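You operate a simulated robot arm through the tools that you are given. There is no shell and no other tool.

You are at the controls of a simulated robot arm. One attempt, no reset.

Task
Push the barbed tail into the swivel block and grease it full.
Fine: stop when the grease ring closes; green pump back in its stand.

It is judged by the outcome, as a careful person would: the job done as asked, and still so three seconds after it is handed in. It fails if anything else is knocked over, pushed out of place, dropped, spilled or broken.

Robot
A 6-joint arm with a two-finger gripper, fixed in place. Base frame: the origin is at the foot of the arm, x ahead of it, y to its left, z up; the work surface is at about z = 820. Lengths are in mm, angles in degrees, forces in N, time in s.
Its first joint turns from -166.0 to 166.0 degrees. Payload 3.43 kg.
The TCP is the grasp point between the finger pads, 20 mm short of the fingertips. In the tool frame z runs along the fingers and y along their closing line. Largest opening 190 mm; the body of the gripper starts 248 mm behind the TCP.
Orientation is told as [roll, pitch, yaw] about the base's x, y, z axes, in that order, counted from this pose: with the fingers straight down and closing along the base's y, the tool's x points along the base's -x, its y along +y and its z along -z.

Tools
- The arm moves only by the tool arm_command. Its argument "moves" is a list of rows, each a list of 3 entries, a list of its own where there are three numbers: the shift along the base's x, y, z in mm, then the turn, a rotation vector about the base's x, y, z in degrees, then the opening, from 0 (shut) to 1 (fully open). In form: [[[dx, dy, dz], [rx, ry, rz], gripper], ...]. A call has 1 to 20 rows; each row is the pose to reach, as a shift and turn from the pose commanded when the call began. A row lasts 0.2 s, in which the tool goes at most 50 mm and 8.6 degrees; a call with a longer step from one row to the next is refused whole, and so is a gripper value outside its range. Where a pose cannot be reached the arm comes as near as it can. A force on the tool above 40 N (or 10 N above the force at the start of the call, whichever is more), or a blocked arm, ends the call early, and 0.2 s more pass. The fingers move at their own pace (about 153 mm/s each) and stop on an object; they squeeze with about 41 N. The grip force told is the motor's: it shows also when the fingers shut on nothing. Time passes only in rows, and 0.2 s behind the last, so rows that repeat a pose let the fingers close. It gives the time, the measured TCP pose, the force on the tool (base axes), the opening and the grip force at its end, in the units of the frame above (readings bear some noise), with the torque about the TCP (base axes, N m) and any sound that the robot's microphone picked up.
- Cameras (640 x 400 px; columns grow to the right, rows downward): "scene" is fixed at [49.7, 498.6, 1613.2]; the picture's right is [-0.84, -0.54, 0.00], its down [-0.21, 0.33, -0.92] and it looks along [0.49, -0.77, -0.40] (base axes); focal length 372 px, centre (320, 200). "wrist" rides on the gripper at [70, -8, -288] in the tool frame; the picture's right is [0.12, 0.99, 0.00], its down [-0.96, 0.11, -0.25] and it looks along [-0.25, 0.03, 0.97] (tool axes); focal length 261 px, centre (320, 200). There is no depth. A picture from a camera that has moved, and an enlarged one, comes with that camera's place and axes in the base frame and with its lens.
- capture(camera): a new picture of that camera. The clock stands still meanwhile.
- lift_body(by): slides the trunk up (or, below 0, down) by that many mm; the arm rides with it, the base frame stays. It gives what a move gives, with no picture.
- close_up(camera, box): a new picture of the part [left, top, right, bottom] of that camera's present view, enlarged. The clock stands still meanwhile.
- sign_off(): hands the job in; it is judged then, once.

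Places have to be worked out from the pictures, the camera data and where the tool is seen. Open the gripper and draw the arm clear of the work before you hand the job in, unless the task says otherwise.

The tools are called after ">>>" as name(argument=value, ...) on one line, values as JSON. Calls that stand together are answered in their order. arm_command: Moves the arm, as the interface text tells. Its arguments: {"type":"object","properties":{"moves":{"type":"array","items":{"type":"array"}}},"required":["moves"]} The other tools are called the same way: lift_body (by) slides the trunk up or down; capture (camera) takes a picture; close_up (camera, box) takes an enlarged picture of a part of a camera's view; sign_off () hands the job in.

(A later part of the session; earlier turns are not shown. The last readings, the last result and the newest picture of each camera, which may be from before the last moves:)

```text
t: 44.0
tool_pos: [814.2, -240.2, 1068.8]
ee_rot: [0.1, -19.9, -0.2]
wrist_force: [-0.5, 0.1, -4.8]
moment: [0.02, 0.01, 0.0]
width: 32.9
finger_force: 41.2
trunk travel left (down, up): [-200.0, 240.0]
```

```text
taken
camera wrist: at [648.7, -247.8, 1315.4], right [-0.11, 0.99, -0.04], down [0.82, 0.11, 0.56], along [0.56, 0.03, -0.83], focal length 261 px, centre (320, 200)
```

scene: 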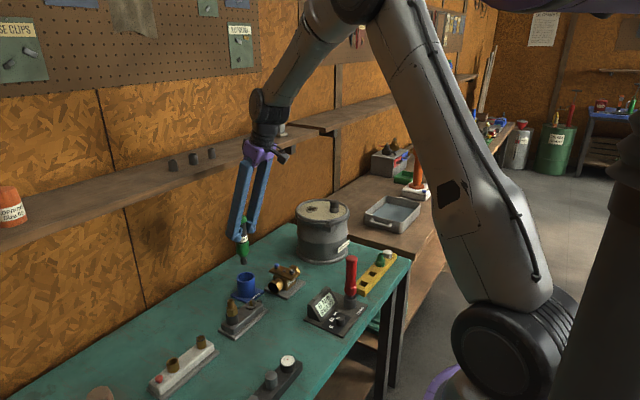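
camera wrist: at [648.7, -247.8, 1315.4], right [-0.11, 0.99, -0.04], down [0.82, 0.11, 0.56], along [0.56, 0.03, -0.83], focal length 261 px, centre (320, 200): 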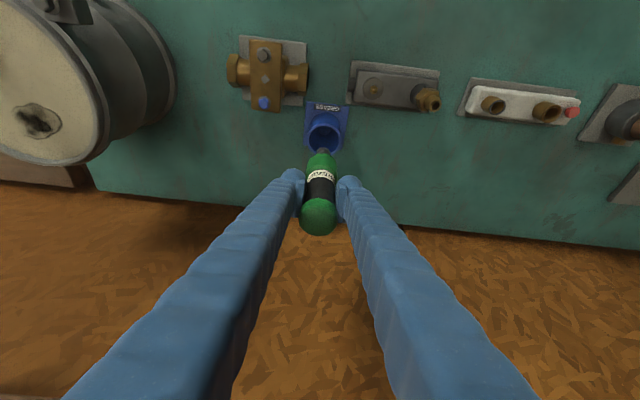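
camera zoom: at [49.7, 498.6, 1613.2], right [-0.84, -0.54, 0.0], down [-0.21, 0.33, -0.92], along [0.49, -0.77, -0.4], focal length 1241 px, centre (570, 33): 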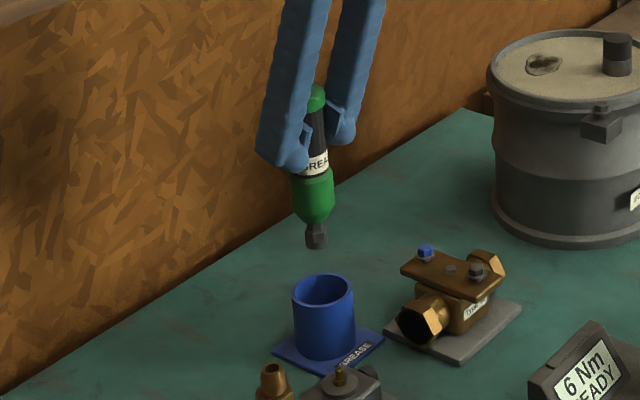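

The pump is out: green barrel tapering to a black nozzle coupler at the bottom. Zooming to measure the nozzle tip position.

>>> close_up(camera="scene", box=[225, 210, 265, 270])

>>> close_up(camera="wrist", box=[295, 130, 345, 170])

>>> close_up(camera="wrist", box=[345, 60, 445, 115])

>>> close_up(camera="scene", box=[240, 285, 276, 317])

```text
6.67 times, centred on (245, 240) of scene
camera zoom: at [49.7, 498.6, 1613.2], right [-0.84, -0.54, 0.0], down [-0.21, 0.33, -0.92], along [0.49, -0.77, -0.4], focal length 2481 px, centre (820, -67)
```

zoom: 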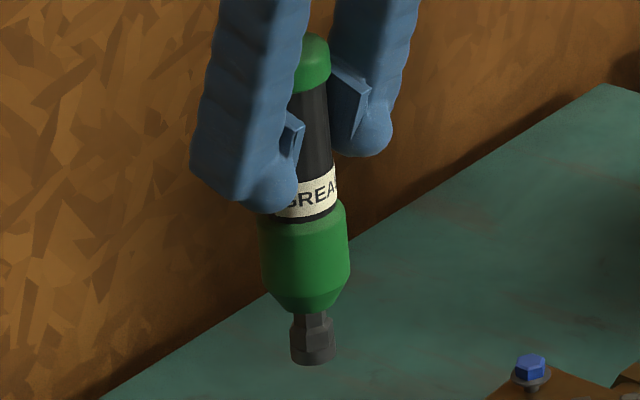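

```text
10.00 times, centred on (320, 150) of wrist
camera zoom: at [648.7, -247.8, 1315.4], right [-0.11, 0.99, -0.04], down [0.82, 0.11, 0.56], along [0.56, 0.03, -0.83], focal length 2606 px, centre (320, 700)
```

zoom: 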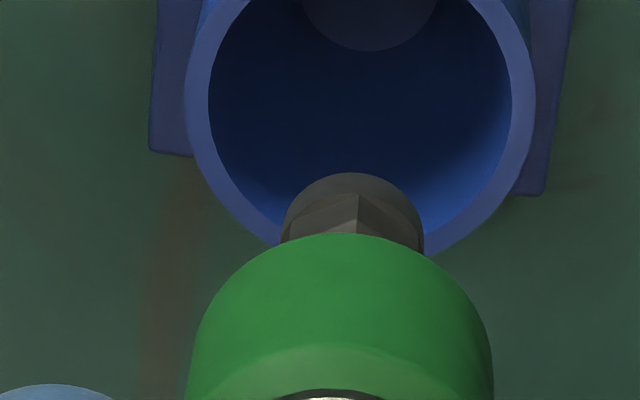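

```text
6.40 times, centred on (395, 88) of wrist
camera zoom: at [648.7, -247.8, 1315.4], right [-0.11, 0.99, -0.04], down [0.82, 0.11, 0.56], along [0.56, 0.03, -0.83], focal length 1668 px, centre (-160, 920)
```

zoom: 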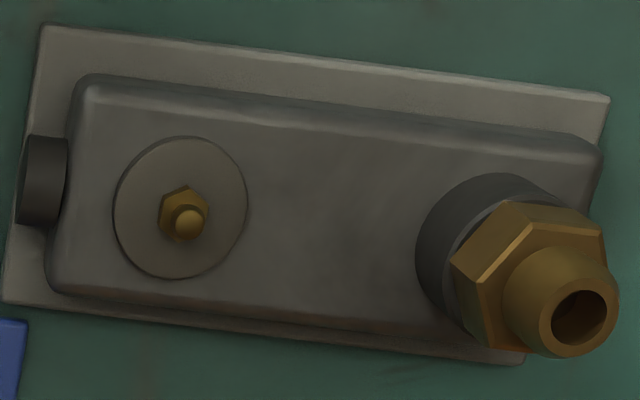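

```text
12.50 times, centred on (258, 301) of scene
camera zoom: at [49.7, 498.6, 1613.2], right [-0.84, -0.54, 0.0], down [-0.21, 0.33, -0.92], along [0.49, -0.77, -0.4], focal length 4653 px, centre (1095, -1062)
```

zoom: 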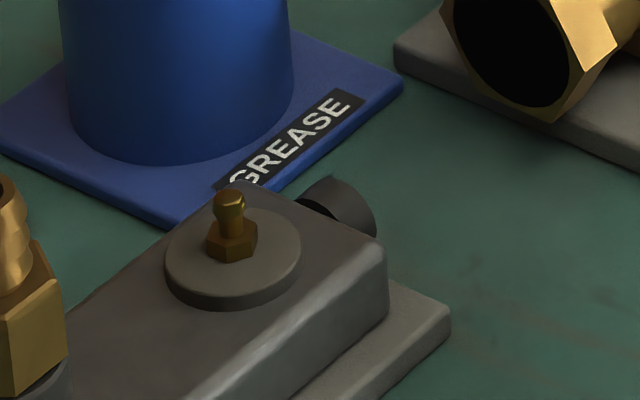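

The nozzle tip is ≈125 mm below the TCP, but in the scene view the pump seems to lean slightly. I'll compare its pose in the grip with the view before lifting.

>>> close_up(camera="wrist", box=[260, 150, 380, 250])

>>> close_up(camera="scene", box=[230, 205, 260, 270])

```text
4.00 times, centred on (320, 200) of wrist
camera zoom: at [648.7, -247.8, 1315.4], right [-0.11, 0.99, -0.04], down [0.82, 0.11, 0.56], along [0.56, 0.03, -0.83], focal length 1043 px, centre (320, 200)
```

zoom: 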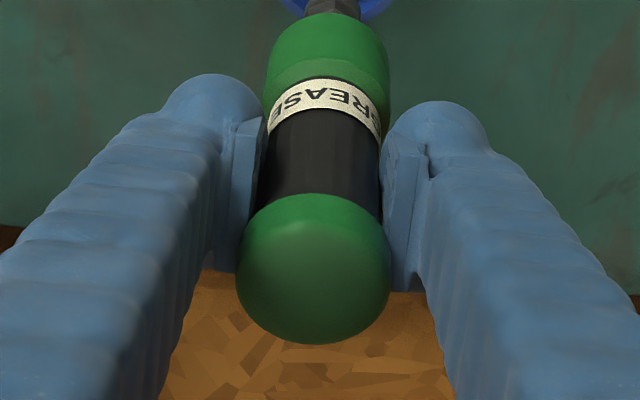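

```text
6.15 times, centred on (245, 238) of scene
camera zoom: at [49.7, 498.6, 1613.2], right [-0.84, -0.54, 0.0], down [-0.21, 0.33, -0.92], along [0.49, -0.77, -0.4], focal length 2290 px, centre (782, -31)
```

zoom: 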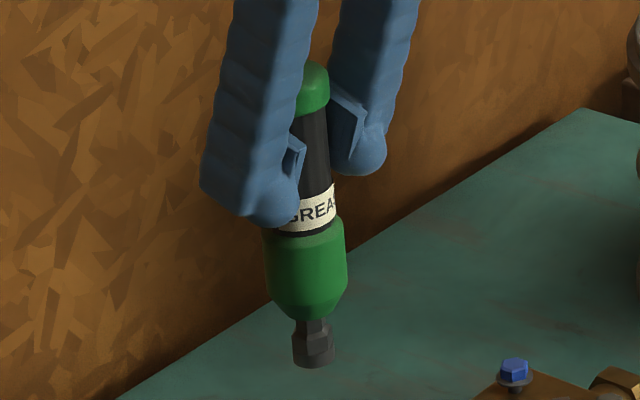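

The pump pose in the grip is unchanged and near-vertical. The nipple is at about (729.4, −170, top z ≈ 875); I'll carry the pump over so its tip hovers ~15–20 mm above the nipple.

>>> arm_command(moves=[[[-20, 15, 0], [0, 0, 0], 0], [[-45, 35, 0], [0, 0, 0], 0], [[-70, 55, 0], [0, 0, 0], 0], [[-84, 70, 0], [0, 0, 0], 0], [[-84, 70, -25], [0, 0, 0], 0], [[-84, 70, -50], [0, 0, 0], 0], [[-84, 70, -50], [0, 0, 0], 0]])

>>> close_up(camera="scene", box=[235, 255, 280, 315])

>>> close_up(camera="wrist", box=[290, 110, 350, 160])

>>> capture(camera="wrist")

```text
t: 45.6
tool_pos: [728.8, -170.5, 1020.9]
ee_rot: [0.1, -20.0, -0.1]
wrist_force: [-0.2, -0.4, -5.1]
moment: [0.01, -0.01, 0.02]
width: 32.4
finger_force: 41.2
trunk travel left (down, up): [-200.0, 240.0]
```

```text
6.67 times, centred on (258, 285) of scene
camera zoom: at [49.7, 498.6, 1613.2], right [-0.84, -0.54, 0.0], down [-0.21, 0.33, -0.92], along [0.49, -0.77, -0.4], focal length 2481 px, centre (737, -367)
```

zoom: 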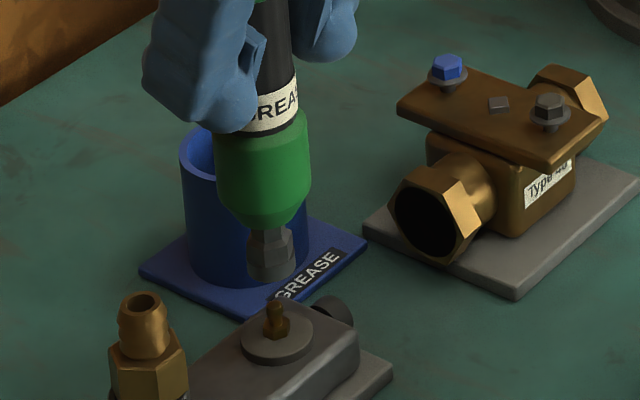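

```text
8.00 times, centred on (320, 135) of wrist
camera zoom: at [563.7, -179.0, 1267.1], right [-0.11, 0.99, -0.04], down [0.82, 0.11, 0.56], along [0.56, 0.03, -0.83], focal length 2085 px, centre (320, 720)
```

zoom: 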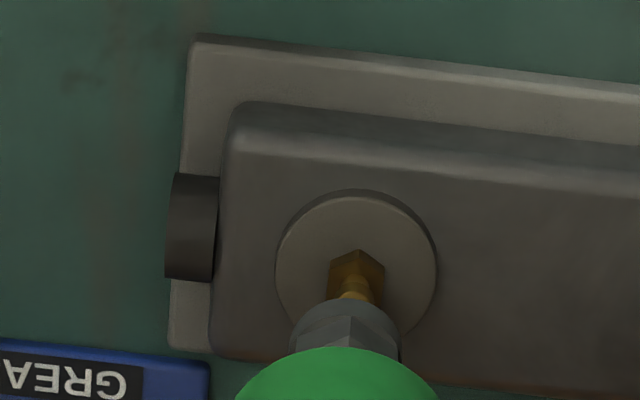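

```text
taken
camera wrist: at [563.7, -179.0, 1267.1], right [-0.11, 0.99, -0.04], down [0.82, 0.11, 0.56], along [0.56, 0.03, -0.83], focal length 261 px, centre (320, 200)
```

wrist: 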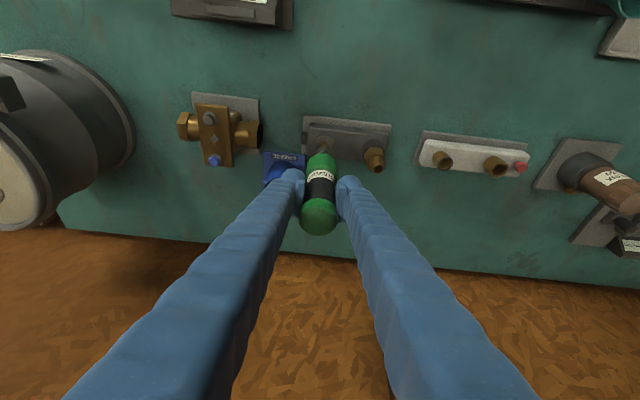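

The nozzle is nearly over the nipple but about 1.5–2 mm too far in +x and 0.7 mm in −y. I'll correct that and come down 10 mm.

>>> arm_command(moves=[[[-2, 0.7, 0], [0, 0, 0], 0], [[-2, 0.7, -6], [0, 0, 0], 0], [[-2, 0.7, -12], [0, 0, 0], 0], [[-2, 0.7, -12], [0, 0, 0], 0]])

>>> close_up(camera="scene", box=[245, 285, 269, 309])

>>> close_up(camera="wrist", box=[300, 125, 348, 165])

```text
t: 46.6
tool_pos: [727.3, -169.9, 1007.8]
ee_rot: [0.0, -19.9, -0.2]
wrist_force: [-0.8, 0.6, -5.3]
moment: [-0.02, 0.0, 0.03]
width: 32.5
finger_force: 40.4
trunk travel left (down, up): [-200.0, 240.0]
```

```text
16.00 times, centred on (257, 297) of scene
camera zoom: at [49.7, 498.6, 1613.2], right [-0.84, -0.54, 0.0], down [-0.21, 0.33, -0.92], along [0.49, -0.77, -0.4], focal length 5955 px, centre (1328, -1352)
```

zoom: 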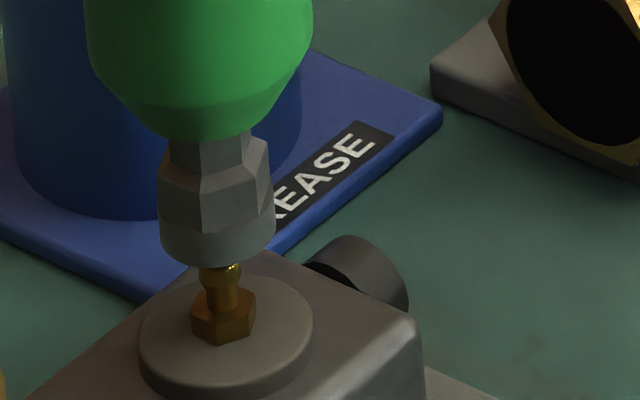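

```text
10.00 times, centred on (324, 145) of wrist
camera zoom: at [561.9, -177.4, 1254.8], right [-0.11, 0.99, -0.04], down [0.82, 0.11, 0.56], along [0.56, 0.03, -0.83], focal length 2606 px, centre (280, 750)
```

zoom: 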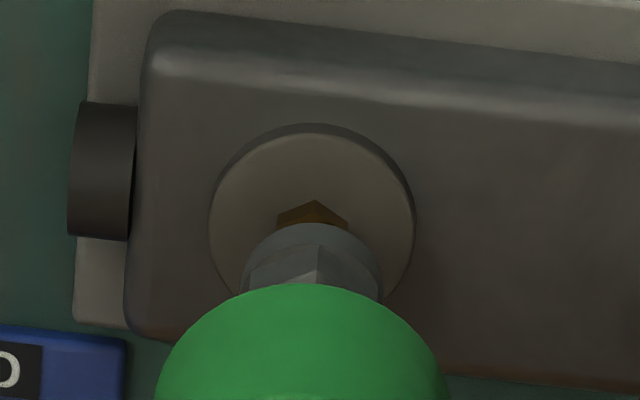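

Alignment is within ~0.5 mm in both views, with ~7 mm to go to the nipple. I'll lower in small steps and watch for contact force.

>>> arm_command(moves=[[[0.5, -0.4, -3], [0, 0, 0], 0], [[0.5, -0.4, -6], [0, 0, 0], 0], [[0.5, -0.4, -8], [0, 0, 0], 0]])

>>> close_up(camera="scene", box=[245, 285, 269, 309])

>>> close_up(camera="wrist", box=[300, 125, 348, 165])

```text
t: 47.5
tool_pos: [727.1, -169.8, 1000.1]
ee_rot: [0.1, -19.9, -0.2]
wrist_force: [-0.1, 0.5, -4.4]
moment: [-0.03, 0.0, 0.01]
width: 32.8
finger_force: 40.9
trunk travel left (down, up): [-200.0, 240.0]
```

```text
16.00 times, centred on (257, 297) of scene
camera zoom: at [49.7, 498.6, 1613.2], right [-0.84, -0.54, 0.0], down [-0.21, 0.33, -0.92], along [0.49, -0.77, -0.4], focal length 5955 px, centre (1328, -1352)
```

zoom: 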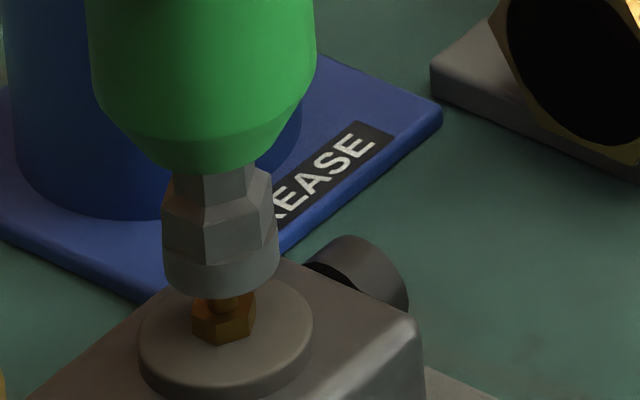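

```text
10.00 times, centred on (324, 145) of wrist
camera zoom: at [562.6, -178.3, 1246.5], right [-0.11, 0.99, -0.04], down [0.82, 0.11, 0.56], along [0.56, 0.03, -0.83], focal length 2606 px, centre (280, 750)
```

zoom: 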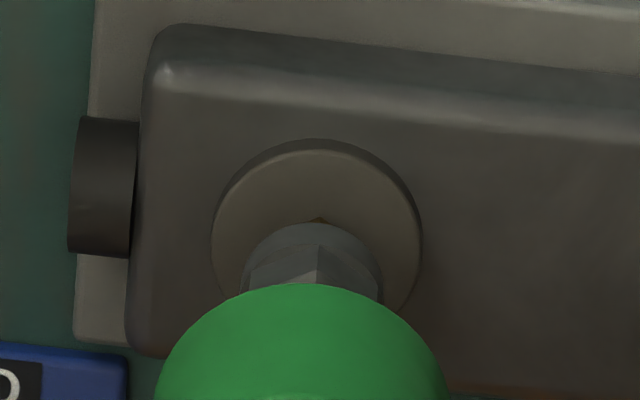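

The tip is about level with the nipple top, no contact yet. Continuing down 1 mm at a time.

>>> arm_command(moves=[[[0, 0, -1], [0, 0, 0], 0], [[0, 0, -2], [0, 0, 0], 0], [[0, 0, -3], [0, 0, 0], 0]])

>>> close_up(camera="scene", box=[245, 285, 269, 309])

```text
t: 48.2
tool_pos: [729.3, -170.8, 995.7]
ee_rot: [0.1, -19.9, -0.2]
wrist_force: [0.3, -0.1, -5.1]
moment: [0.0, -0.01, 0.01]
width: 32.8
finger_force: 41.1
trunk travel left (down, up): [-200.0, 240.0]
```

```text
16.00 times, centred on (257, 297) of scene
camera zoom: at [49.7, 498.6, 1613.2], right [-0.84, -0.54, 0.0], down [-0.21, 0.33, -0.92], along [0.49, -0.77, -0.4], focal length 5955 px, centre (1328, -1352)
```

zoom: 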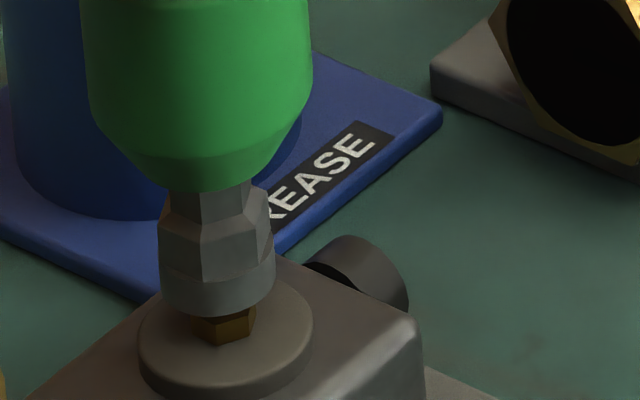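

Still no contact; the nozzle is now surrounding the nipple head. Continuing down in 1 mm steps.

>>> arm_command(moves=[[[0, 0, -1], [0, 0, 0], 0], [[0, 0, -2], [0, 0, 0], 0], [[0, 0, -3], [0, 0, 0], 0]])

>>> close_up(camera="scene", box=[245, 285, 269, 309])

>>> close_up(camera="wrist", box=[300, 125, 348, 165])

```text
t: 49.0
tool_pos: [727.4, -170.3, 993.1]
ee_rot: [0.1, -20.0, -0.2]
wrist_force: [0.4, 0.1, -5.6]
moment: [-0.02, 0.0, -0.03]
width: 32.6
finger_force: 40.8
trunk travel left (down, up): [-200.0, 240.0]
```

```text
16.00 times, centred on (257, 297) of scene
camera zoom: at [49.7, 498.6, 1613.2], right [-0.84, -0.54, 0.0], down [-0.21, 0.33, -0.92], along [0.49, -0.77, -0.4], focal length 5955 px, centre (1328, -1352)
```

zoom: 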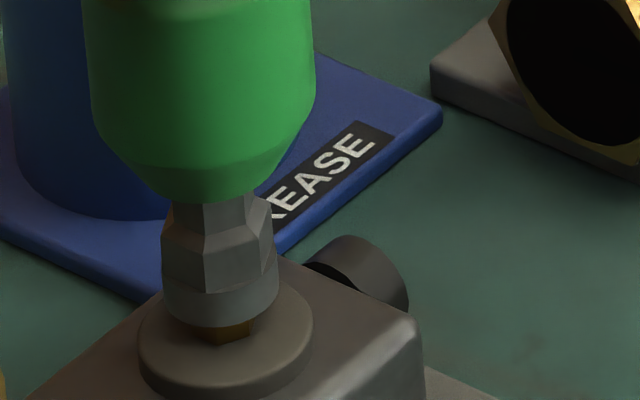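

```text
10.00 times, centred on (324, 145) of wrist
camera zoom: at [563.0, -177.9, 1240.0], right [-0.11, 0.99, -0.04], down [0.82, 0.11, 0.56], along [0.56, 0.03, -0.83], focal length 2606 px, centre (280, 750)
```

zoom: 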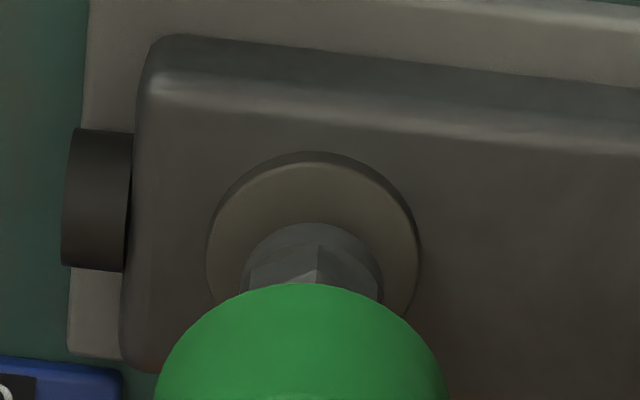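

No contact force yet. Three more 1 mm steps, watching the force.

>>> arm_command(moves=[[[0, 0, -1], [0, 0, 0], 0], [[0, 0, -2], [0, 0, 0], 0]])

>>> close_up(camera="scene", box=[245, 285, 269, 309])

```text
t: 49.6
tool_pos: [728.2, -169.3, 990.9]
ee_rot: [0.2, -19.9, -0.2]
wrist_force: [-0.3, 0.7, 0.9]
moment: [0.12, 0.04, -0.03]
width: 32.6
finger_force: 41.0
trunk travel left (down, up): [-200.0, 240.0]
```

```text
16.00 times, centred on (257, 297) of scene
camera zoom: at [49.7, 498.6, 1613.2], right [-0.84, -0.54, 0.0], down [-0.21, 0.33, -0.92], along [0.49, -0.77, -0.4], focal length 5955 px, centre (1328, -1352)
```

zoom: 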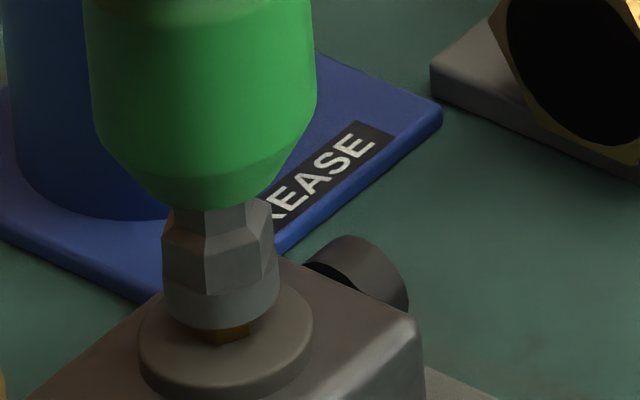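

Contact has begun (≈6 N). I'll press 1 mm further and check the disc for any grease sign.

>>> arm_command(moves=[[[0, 0, -1], [0, 0, 0], 0]])

>>> close_up(camera="scene", box=[245, 285, 269, 309])

>>> close_up(camera="wrist", box=[300, 125, 348, 165])

```text
t: 50.0
tool_pos: [727.4, -170.2, 990.4]
ee_rot: [0.0, -19.9, -0.2]
wrist_force: [0.0, 0.6, 1.2]
moment: [0.09, 0.02, -0.01]
width: 32.7
finger_force: 40.9
trunk travel left (down, up): [-200.0, 240.0]
```

```text
16.00 times, centred on (257, 297) of scene
camera zoom: at [49.7, 498.6, 1613.2], right [-0.84, -0.54, 0.0], down [-0.21, 0.33, -0.92], along [0.49, -0.77, -0.4], focal length 5955 px, centre (1328, -1352)
```

zoom: 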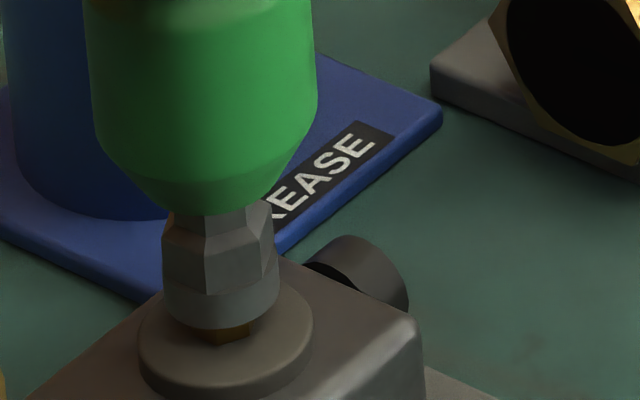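

```text
10.00 times, centred on (324, 145) of wrist
camera zoom: at [562.7, -178.0, 1237.0], right [-0.11, 0.99, -0.04], down [0.82, 0.11, 0.56], along [0.56, 0.03, -0.83], focal length 2606 px, centre (280, 750)
```

zoom: 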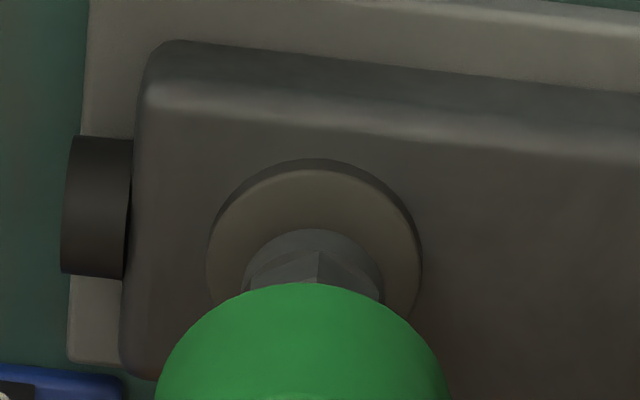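

The barrel is now telescoping down over the nozzle (spring stroke) while the nozzle stays on the nipple. I'll press another 2 mm and look again.

>>> arm_command(moves=[[[0, 0, -1], [0, 0, 0], 0], [[0, 0, -2], [0, 0, 0], 0]])

>>> close_up(camera="scene", box=[245, 285, 269, 309])

>>> close_up(camera="wrist", box=[300, 125, 348, 165])

```text
t: 50.6
tool_pos: [727.6, -168.2, 987.5]
ee_rot: [0.1, -19.9, -0.1]
wrist_force: [-0.1, -0.5, 2.2]
moment: [-0.12, 0.06, -0.02]
width: 32.4
finger_force: 40.6
trunk travel left (down, up): [-200.0, 240.0]
```

```text
16.00 times, centred on (257, 297) of scene
camera zoom: at [49.7, 498.6, 1613.2], right [-0.84, -0.54, 0.0], down [-0.21, 0.33, -0.92], along [0.49, -0.77, -0.4], focal length 5955 px, centre (1328, -1352)
```

zoom: 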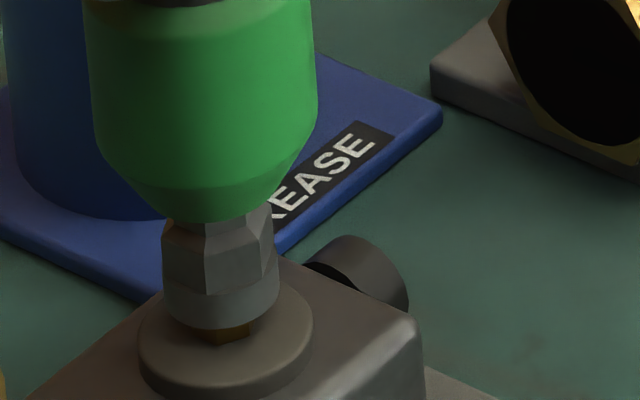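

```text
10.00 times, centred on (324, 145) of wrist
camera zoom: at [562.7, -177.9, 1235.3], right [-0.11, 0.99, -0.04], down [0.82, 0.11, 0.56], along [0.56, 0.03, -0.83], focal length 2606 px, centre (280, 750)
```

zoom: 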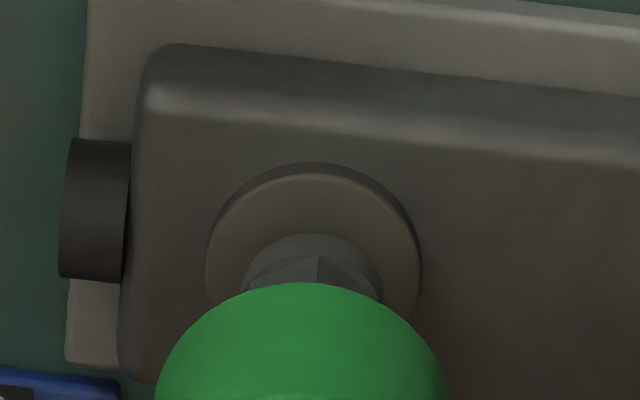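

No grease yet; the spring force rises slowly. I'll continue the stroke 2 mm at a time.

>>> arm_command(moves=[[[0, 0, -1], [0, 0, 0], 0], [[0, 0, -2], [0, 0, 0], 0], [[0, 0, -3], [0, 0, 0], 0]])

>>> close_up(camera="scene", box=[245, 285, 269, 309])

>>> close_up(camera="wrist", box=[300, 125, 348, 165])

```text
t: 51.5
tool_pos: [727.6, -169.8, 984.7]
ee_rot: [0.1, -20.0, -0.2]
wrist_force: [1.9, -1.8, 2.7]
moment: [-0.21, -0.1, 0.04]
width: 32.5
finger_force: 40.9
trunk travel left (down, up): [-200.0, 240.0]
```

```text
16.00 times, centred on (257, 297) of scene
camera zoom: at [49.7, 498.6, 1613.2], right [-0.84, -0.54, 0.0], down [-0.21, 0.33, -0.92], along [0.49, -0.77, -0.4], focal length 5955 px, centre (1328, -1352)
```

zoom: 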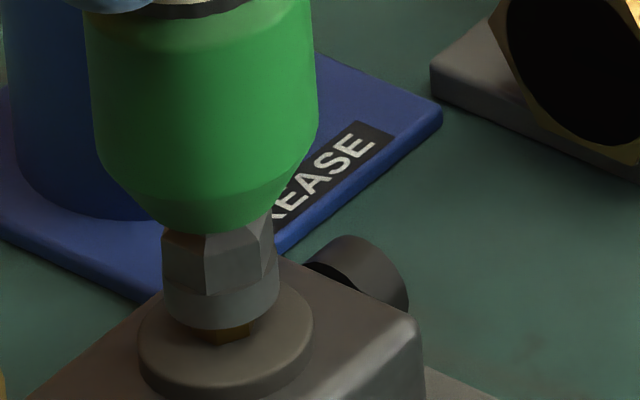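

```text
10.00 times, centred on (324, 145) of wrist
camera zoom: at [562.6, -177.6, 1232.9], right [-0.11, 0.99, -0.04], down [0.82, 0.11, 0.56], along [0.56, 0.03, -0.83], focal length 2606 px, centre (280, 750)
```

zoom: 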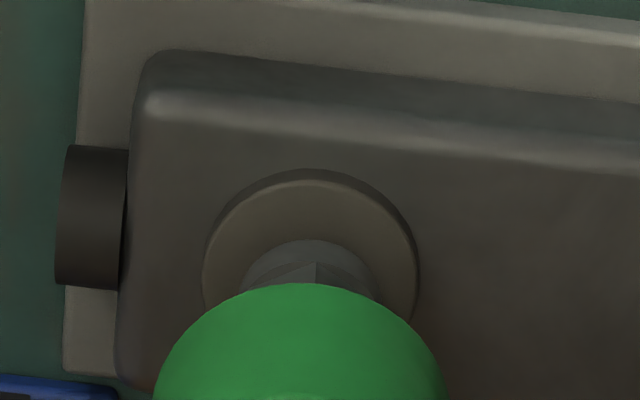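

Still no visible grease at ~6 mm stroke. Continuing the stroke.

>>> arm_command(moves=[[[0, 0, -1], [0, 0, 0], 0], [[0, 0, -2], [0, 0, 0], 0], [[0, 0, -3], [0, 0, 0], 0]])

>>> close_up(camera="scene", box=[245, 285, 269, 309])

>>> close_up(camera="wrist", box=[290, 115, 370, 245])

```text
t: 52.2
tool_pos: [727.1, -169.3, 982.2]
ee_rot: [0.0, -19.8, -0.2]
wrist_force: [2.1, 0.2, 5.3]
moment: [-0.01, -0.21, 0.0]
width: 32.4
finger_force: 41.3
trunk travel left (down, up): [-200.0, 240.0]
```

```text
16.00 times, centred on (257, 297) of scene
camera zoom: at [49.7, 498.6, 1613.2], right [-0.84, -0.54, 0.0], down [-0.21, 0.33, -0.92], along [0.49, -0.77, -0.4], focal length 5955 px, centre (1328, -1352)
```

zoom: 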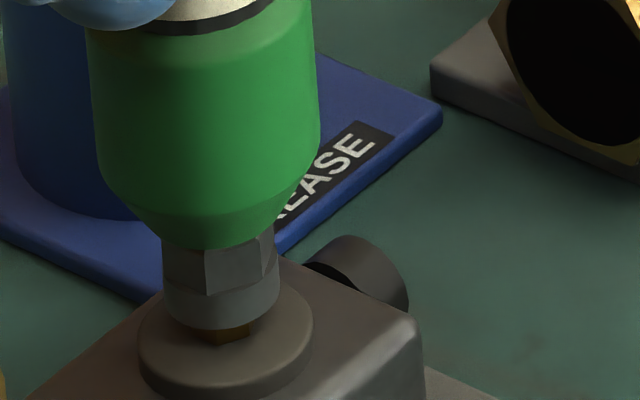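

```text
3.08 times, centred on (330, 180) of wrist
camera zoom: at [562.3, -177.6, 1229.3], right [-0.11, 0.99, -0.04], down [0.82, 0.11, 0.56], along [0.56, 0.03, -0.83], focal length 802 px, centre (289, 262)
```

zoom: 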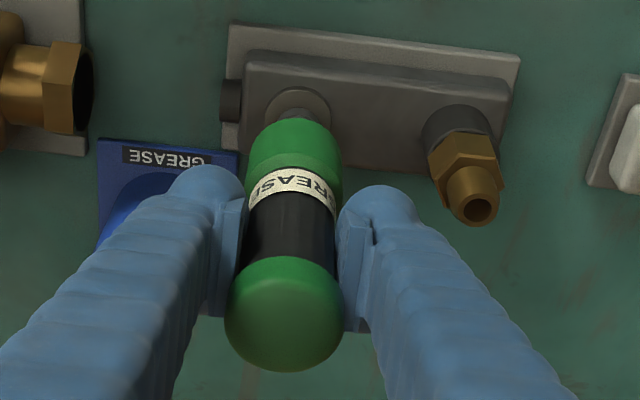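

Force ~10 N at about 9 mm stroke, still no ring. I'll keep stroking down further.

>>> arm_command(moves=[[[0, 0, -1], [0, 0, 0], 0], [[0, 0, -2], [0, 0, 0], 0], [[0, 0, -3], [0, 0, 0], 0]])

>>> close_up(camera="scene", box=[245, 285, 269, 309])

>>> close_up(camera="wrist", box=[300, 125, 348, 165])

```text
t: 53.0
tool_pos: [726.9, -169.3, 979.1]
ee_rot: [0.1, -19.9, -0.2]
wrist_force: [0.9, 1.6, 7.3]
moment: [0.11, -0.14, 0.05]
width: 32.6
finger_force: 41.0
trunk travel left (down, up): [-200.0, 240.0]
```

```text
16.00 times, centred on (257, 297) of scene
camera zoom: at [49.7, 498.6, 1613.2], right [-0.84, -0.54, 0.0], down [-0.21, 0.33, -0.92], along [0.49, -0.77, -0.4], focal length 5955 px, centre (1328, -1352)
```

zoom: 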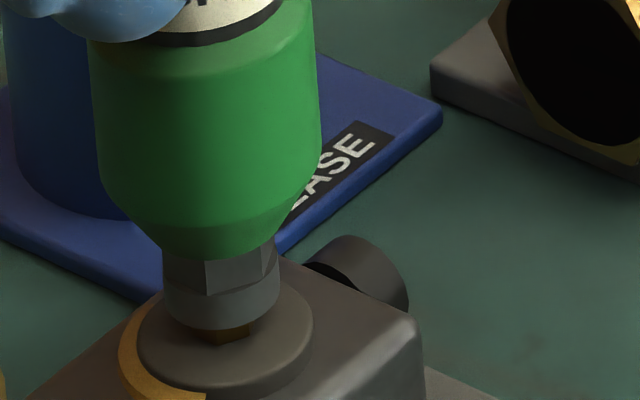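

```text
10.00 times, centred on (324, 145) of wrist
camera zoom: at [562.1, -177.7, 1226.7], right [-0.11, 0.99, -0.04], down [0.82, 0.11, 0.56], along [0.56, 0.03, -0.83], focal length 2606 px, centre (280, 750)
```

zoom: 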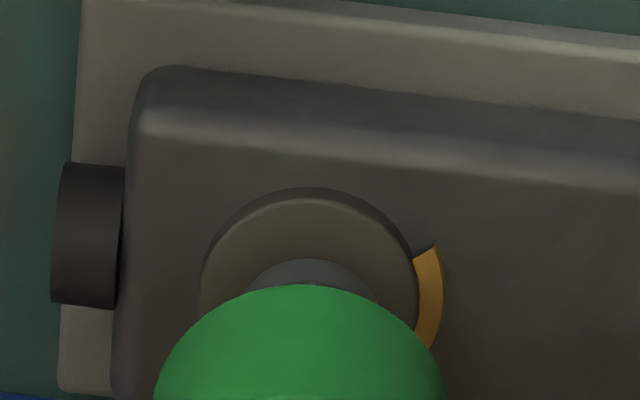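

A golden grease arc has appeared around the disc, covering roughly a third. I'll ease off the stroke by 4 mm and see whether it stops growing.

>>> arm_command(moves=[[[0, 0, 4], [0, 0, 0], 0]])

>>> close_up(camera="scene", box=[245, 288, 269, 312])

>>> close_up(camera="wrist", box=[296, 125, 352, 170])

```text
t: 53.5
tool_pos: [727.5, -170.3, 983.5]
ee_rot: [0.0, -20.0, -0.2]
wrist_force: [2.1, 1.4, 4.5]
moment: [0.11, -0.21, 0.03]
width: 32.8
finger_force: 40.7
trunk travel left (down, up): [-200.0, 240.0]
```

```text
16.00 times, centred on (257, 300) of scene
camera zoom: at [49.7, 498.6, 1613.2], right [-0.84, -0.54, 0.0], down [-0.21, 0.33, -0.92], along [0.49, -0.77, -0.4], focal length 5955 px, centre (1328, -1400)
```

zoom: 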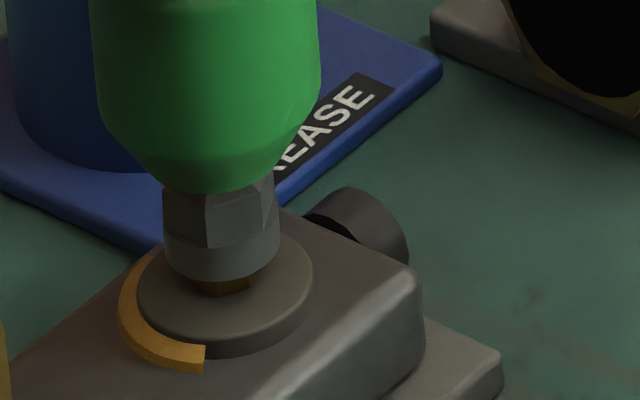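

```text
8.89 times, centred on (324, 148) of wrist
camera zoom: at [562.0, -177.8, 1231.0], right [-0.11, 0.99, -0.04], down [0.82, 0.11, 0.56], along [0.56, 0.03, -0.83], focal length 2317 px, centre (284, 667)
```

zoom: 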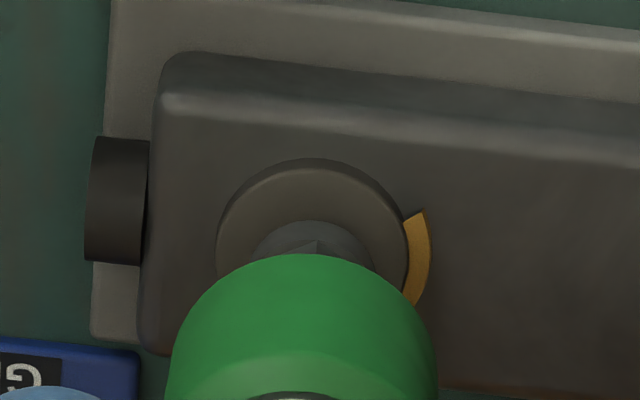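

The arc stopped at roughly 115° (≈ a third) when I eased off. I'll press back down gently to see whether it grows with depth/time or needs a full new stroke.

>>> arm_command(moves=[[[0, 0, -3], [0, 0, 0], 0]])

>>> close_up(camera="scene", box=[245, 288, 269, 312])

>>> close_up(camera="wrist", box=[296, 125, 352, 170])

```text
t: 53.9
tool_pos: [727.7, -170.5, 980.9]
ee_rot: [0.0, -19.9, -0.1]
wrist_force: [0.7, -1.6, 5.1]
moment: [-0.13, -0.05, -0.01]
width: 32.6
finger_force: 41.3
trunk travel left (down, up): [-200.0, 240.0]
```

```text
16.00 times, centred on (257, 300) of scene
camera zoom: at [49.7, 498.6, 1613.2], right [-0.84, -0.54, 0.0], down [-0.21, 0.33, -0.92], along [0.49, -0.77, -0.4], focal length 5955 px, centre (1328, -1400)
```

zoom: 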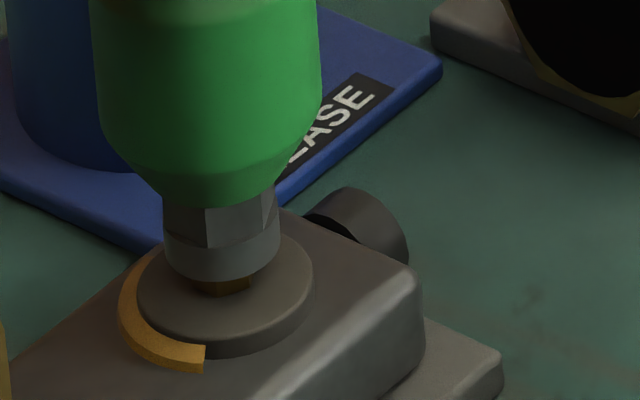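

```text
8.89 times, centred on (324, 148) of wrist
camera zoom: at [561.9, -177.8, 1227.8], right [-0.11, 0.99, -0.04], down [0.82, 0.11, 0.56], along [0.56, 0.03, -0.83], focal length 2317 px, centre (284, 667)
```

zoom: 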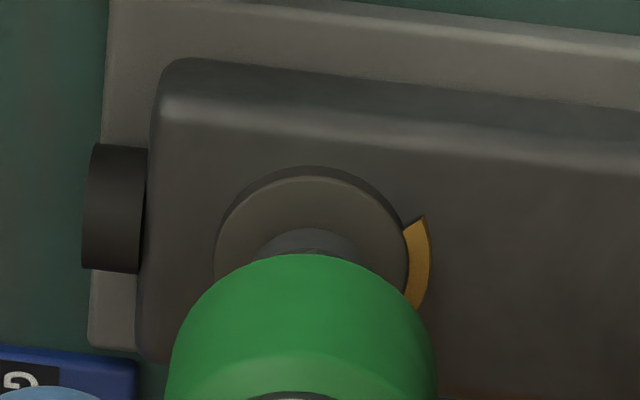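

No growth from that. I'll go 1 mm past the previous depth in one short step and check.

>>> arm_command(moves=[[[0, 0, -2], [0, 0, 0], 0]])

>>> close_up(camera="scene", box=[245, 288, 269, 312])

>>> close_up(camera="wrist", box=[296, 125, 352, 170])

```text
t: 54.2
tool_pos: [725.8, -169.8, 978.9]
ee_rot: [0.0, -20.0, -0.2]
wrist_force: [-1.3, -3.6, 9.8]
moment: [-0.27, 0.1, 0.0]
width: 32.5
finger_force: 41.2
trunk travel left (down, up): [-200.0, 240.0]
```

```text
16.00 times, centred on (257, 300) of scene
camera zoom: at [49.7, 498.6, 1613.2], right [-0.84, -0.54, 0.0], down [-0.21, 0.33, -0.92], along [0.49, -0.77, -0.4], focal length 5955 px, centre (1328, -1400)
```

zoom: 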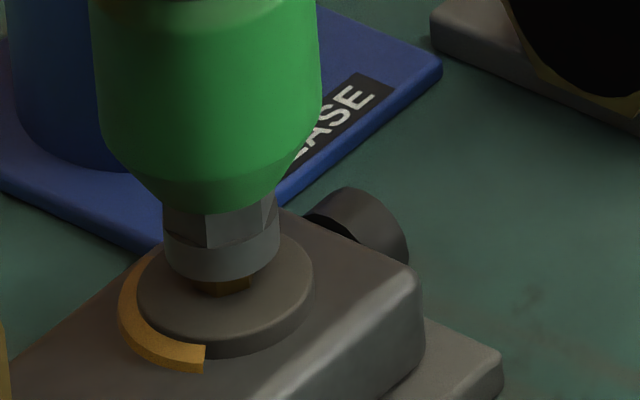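

```text
8.89 times, centred on (324, 148) of wrist
camera zoom: at [561.6, -177.5, 1226.2], right [-0.11, 0.99, -0.04], down [0.82, 0.11, 0.56], along [0.56, 0.03, -0.83], focal length 2317 px, centre (284, 667)
```

zoom: 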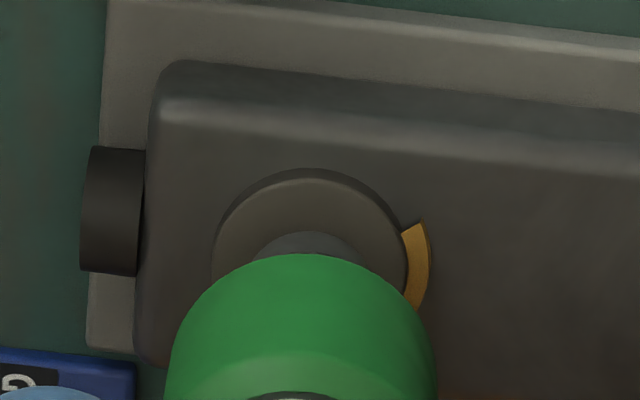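

So it dispenses once per stroke. I'll let the spring return (up ~11 mm, staying on the nipple) and make a second stroke to the same depth.

>>> arm_command(moves=[[[0, 0, 4], [0, 0, 0], 0], [[0, 0, 8], [0, 0, 0], 0], [[0, 0, 11.5], [0, 0, 0], 0], [[0, 0, 11.5], [0, 0, 0], 0]])

>>> close_up(camera="scene", box=[245, 288, 269, 312])

>>> close_up(camera="wrist", box=[296, 125, 352, 170])

```text
t: 55.2
tool_pos: [727.0, -168.4, 989.4]
ee_rot: [0.2, -19.9, -0.2]
wrist_force: [-1.2, -0.9, 0.3]
moment: [-0.11, 0.02, -0.03]
width: 32.5
finger_force: 41.3
trunk travel left (down, up): [-200.0, 240.0]
```

```text
16.00 times, centred on (257, 300) of scene
camera zoom: at [49.7, 498.6, 1613.2], right [-0.84, -0.54, 0.0], down [-0.21, 0.33, -0.92], along [0.49, -0.77, -0.4], focal length 5955 px, centre (1328, -1400)
```

zoom: 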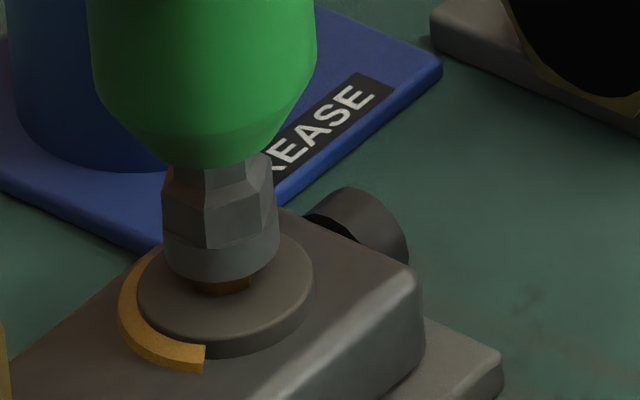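

```text
8.89 times, centred on (324, 148) of wrist
camera zoom: at [562.3, -177.0, 1237.3], right [-0.11, 0.99, -0.04], down [0.82, 0.11, 0.56], along [0.56, 0.03, -0.83], focal length 2317 px, centre (284, 667)
```

zoom: 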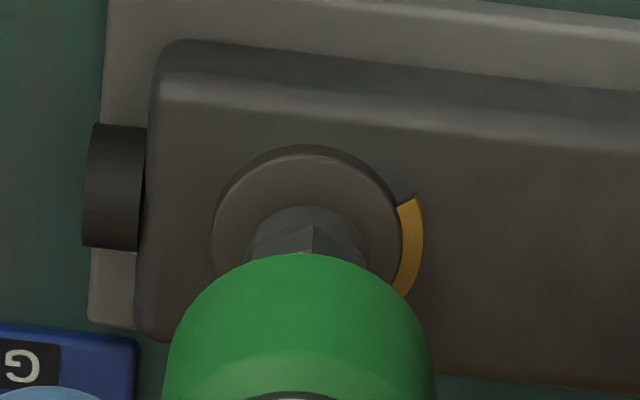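

The spring is back out and the nozzle is still on the nipple. Second stroke: down 10 mm, then check.

>>> arm_command(moves=[[[0, 0, -4], [0, 0, 0], 0], [[0, 0, -7], [0, 0, 0], 0], [[0, 0, -10], [0, 0, 0], 0]])

>>> close_up(camera="scene", box=[245, 288, 269, 312])

>>> close_up(camera="wrist", box=[296, 125, 352, 170])

```text
t: 56.0
tool_pos: [728.8, -168.1, 979.8]
ee_rot: [-0.1, -19.9, -0.2]
wrist_force: [-0.9, 2.8, 5.9]
moment: [0.34, 0.07, -0.03]
width: 32.5
finger_force: 40.8
trunk travel left (down, up): [-200.0, 240.0]
```

```text
16.00 times, centred on (257, 300) of scene
camera zoom: at [49.7, 498.6, 1613.2], right [-0.84, -0.54, 0.0], down [-0.21, 0.33, -0.92], along [0.49, -0.77, -0.4], focal length 5955 px, centre (1328, -1400)
```

zoom: 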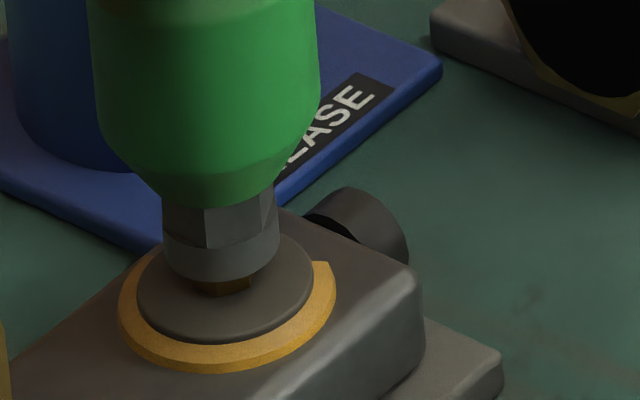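

```text
8.89 times, centred on (324, 148) of wrist
camera zoom: at [562.0, -177.2, 1227.8], right [-0.11, 0.99, -0.04], down [0.82, 0.11, 0.56], along [0.56, 0.03, -0.83], focal length 2317 px, centre (284, 667)
```

zoom: 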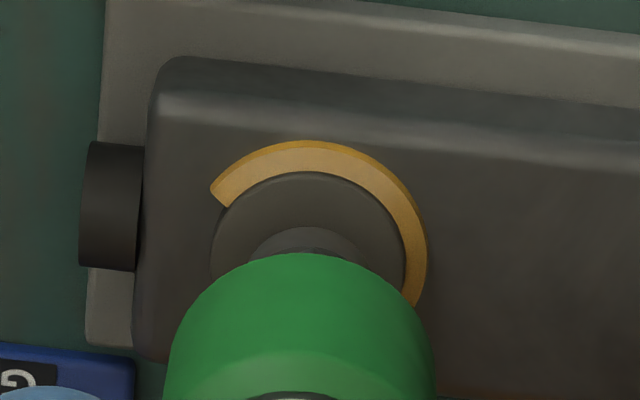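

Second stroke extended the ring to about two thirds (end near az 234°), so each stroke gives ~120°. A third stroke should close it: let the spring return first.

>>> arm_command(moves=[[[0, 0, 4], [0, 0, 0], 0], [[0, 0, 7], [0, 0, 0], 0], [[0, 0, 10], [0, 0, 0], 0], [[0, 0, 10], [0, 0, 0], 0]])

>>> close_up(camera="wrist", box=[296, 125, 352, 170])

>>> close_up(camera="scene", box=[245, 288, 269, 312])

```text
t: 57.0
tool_pos: [727.4, -167.8, 989.8]
ee_rot: [0.2, -19.9, -0.1]
wrist_force: [1.3, -0.5, 0.9]
moment: [-0.02, -0.15, -0.02]
width: 32.7
finger_force: 41.3
trunk travel left (down, up): [-200.0, 240.0]
```

```text
8.89 times, centred on (324, 148) of wrist
camera zoom: at [562.2, -177.4, 1237.2], right [-0.11, 0.99, -0.04], down [0.82, 0.11, 0.56], along [0.56, 0.03, -0.83], focal length 2317 px, centre (284, 667)
```

zoom: 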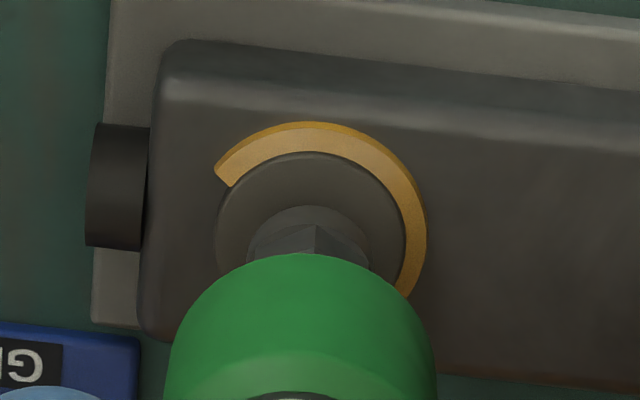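

```text
16.00 times, centred on (257, 300) of scene
camera zoom: at [49.7, 498.6, 1613.2], right [-0.84, -0.54, 0.0], down [-0.21, 0.33, -0.92], along [0.49, -0.77, -0.4], focal length 5955 px, centre (1328, -1400)
```

zoom: 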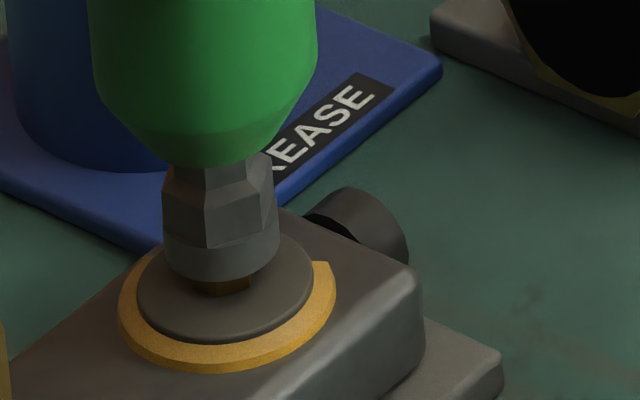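

Spring returned with the ring stable at two thirds. Third stroke down 10 mm to the same depth.

>>> arm_command(moves=[[[0, 0, -4], [0, 0, 0], 0], [[0, 0, -7], [0, 0, 0], 0], [[0, 0, -10], [0, 0, 0], 0]])

>>> close_up(camera="scene", box=[245, 288, 269, 312])

>>> close_up(camera="wrist", box=[296, 125, 352, 170])

```text
t: 57.9
tool_pos: [727.1, -168.9, 980.7]
ee_rot: [0.0, -20.0, -0.2]
wrist_force: [1.0, 1.5, 5.8]
moment: [0.14, -0.11, -0.01]
width: 32.4
finger_force: 41.0
trunk travel left (down, up): [-200.0, 240.0]
```

```text
16.00 times, centred on (257, 300) of scene
camera zoom: at [49.7, 498.6, 1613.2], right [-0.84, -0.54, 0.0], down [-0.21, 0.33, -0.92], along [0.49, -0.77, -0.4], focal length 5955 px, centre (1328, -1400)
```

zoom: 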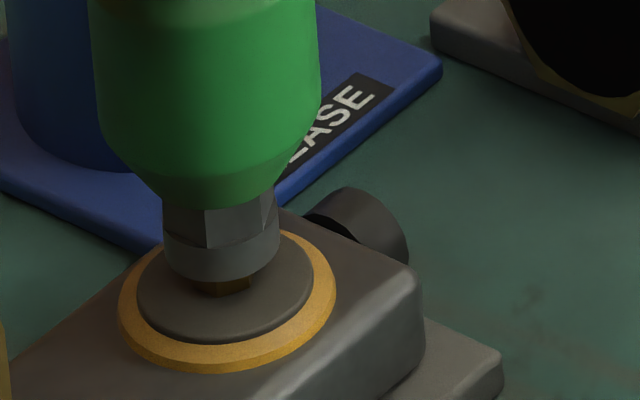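

```text
8.89 times, centred on (324, 148) of wrist
camera zoom: at [561.8, -177.4, 1227.3], right [-0.11, 0.99, -0.04], down [0.82, 0.11, 0.56], along [0.56, 0.03, -0.83], focal length 2317 px, centre (284, 667)
```

zoom: 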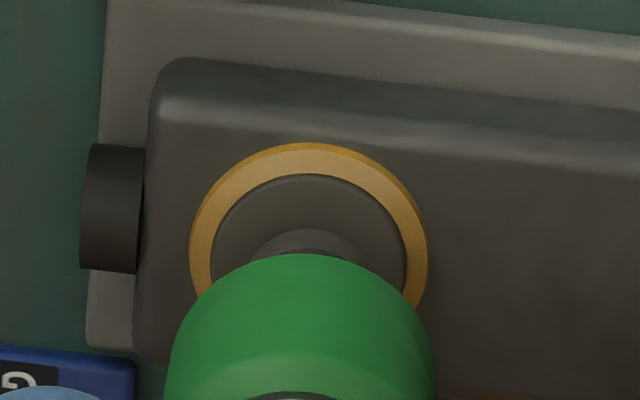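

The ring now appears to go all the way round on the visible sides. I'll ease off and lift the pump straight up, then check the hidden far side before doing anything else.

>>> arm_command(moves=[[[0, 0, 5], [0, 0, 0], 0], [[0, 0, 10], [0, 0, 0], 0], [[0, 0, 16], [0, 0, 0], 0], [[0, 0, 25], [0, 0, 0], 0], [[0, 0, 45], [0, 0, 0], 0], [[0, 0, 75], [0, 0, 0], 0], [[0, 0, 89.5], [0, 0, 0], 0], [[0, 0, 89.5], [0, 0, 0], 0]])

>>> close_up(camera="scene", box=[235, 270, 280, 315])

>>> close_up(camera="wrist", box=[286, 100, 362, 170])

```text
t: 59.6
tool_pos: [728.4, -170.6, 1068.3]
ee_rot: [0.1, -19.9, -0.2]
wrist_force: [0.4, 0.1, -4.7]
moment: [0.0, 0.02, 0.02]
width: 32.9
finger_force: 41.2
trunk travel left (down, up): [-200.0, 240.0]
```

```text
8.89 times, centred on (258, 292) of scene
camera zoom: at [49.7, 498.6, 1613.2], right [-0.84, -0.54, 0.0], down [-0.21, 0.33, -0.92], along [0.49, -0.77, -0.4], focal length 3308 px, centre (876, -622)
```

zoom: 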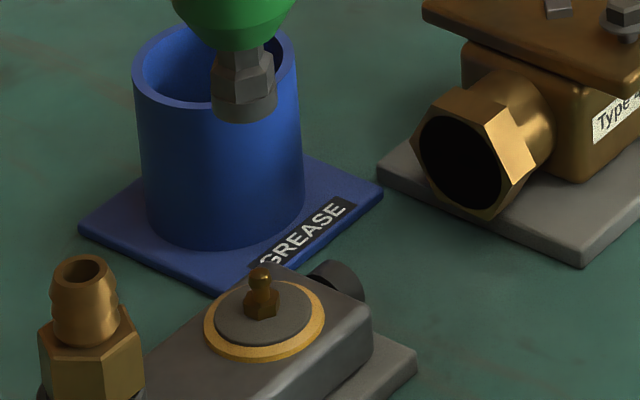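

```text
5.71 times, centred on (324, 135) of wrist
camera zoom: at [563.0, -178.8, 1316.4], right [-0.11, 0.99, -0.04], down [0.82, 0.11, 0.56], along [0.56, 0.03, -0.83], focal length 1489 px, centre (297, 571)
```

zoom: 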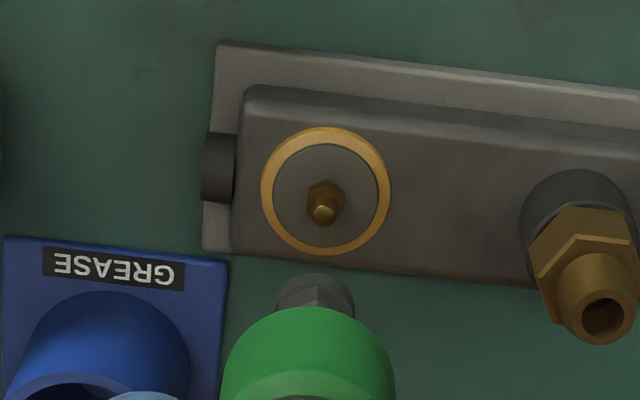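

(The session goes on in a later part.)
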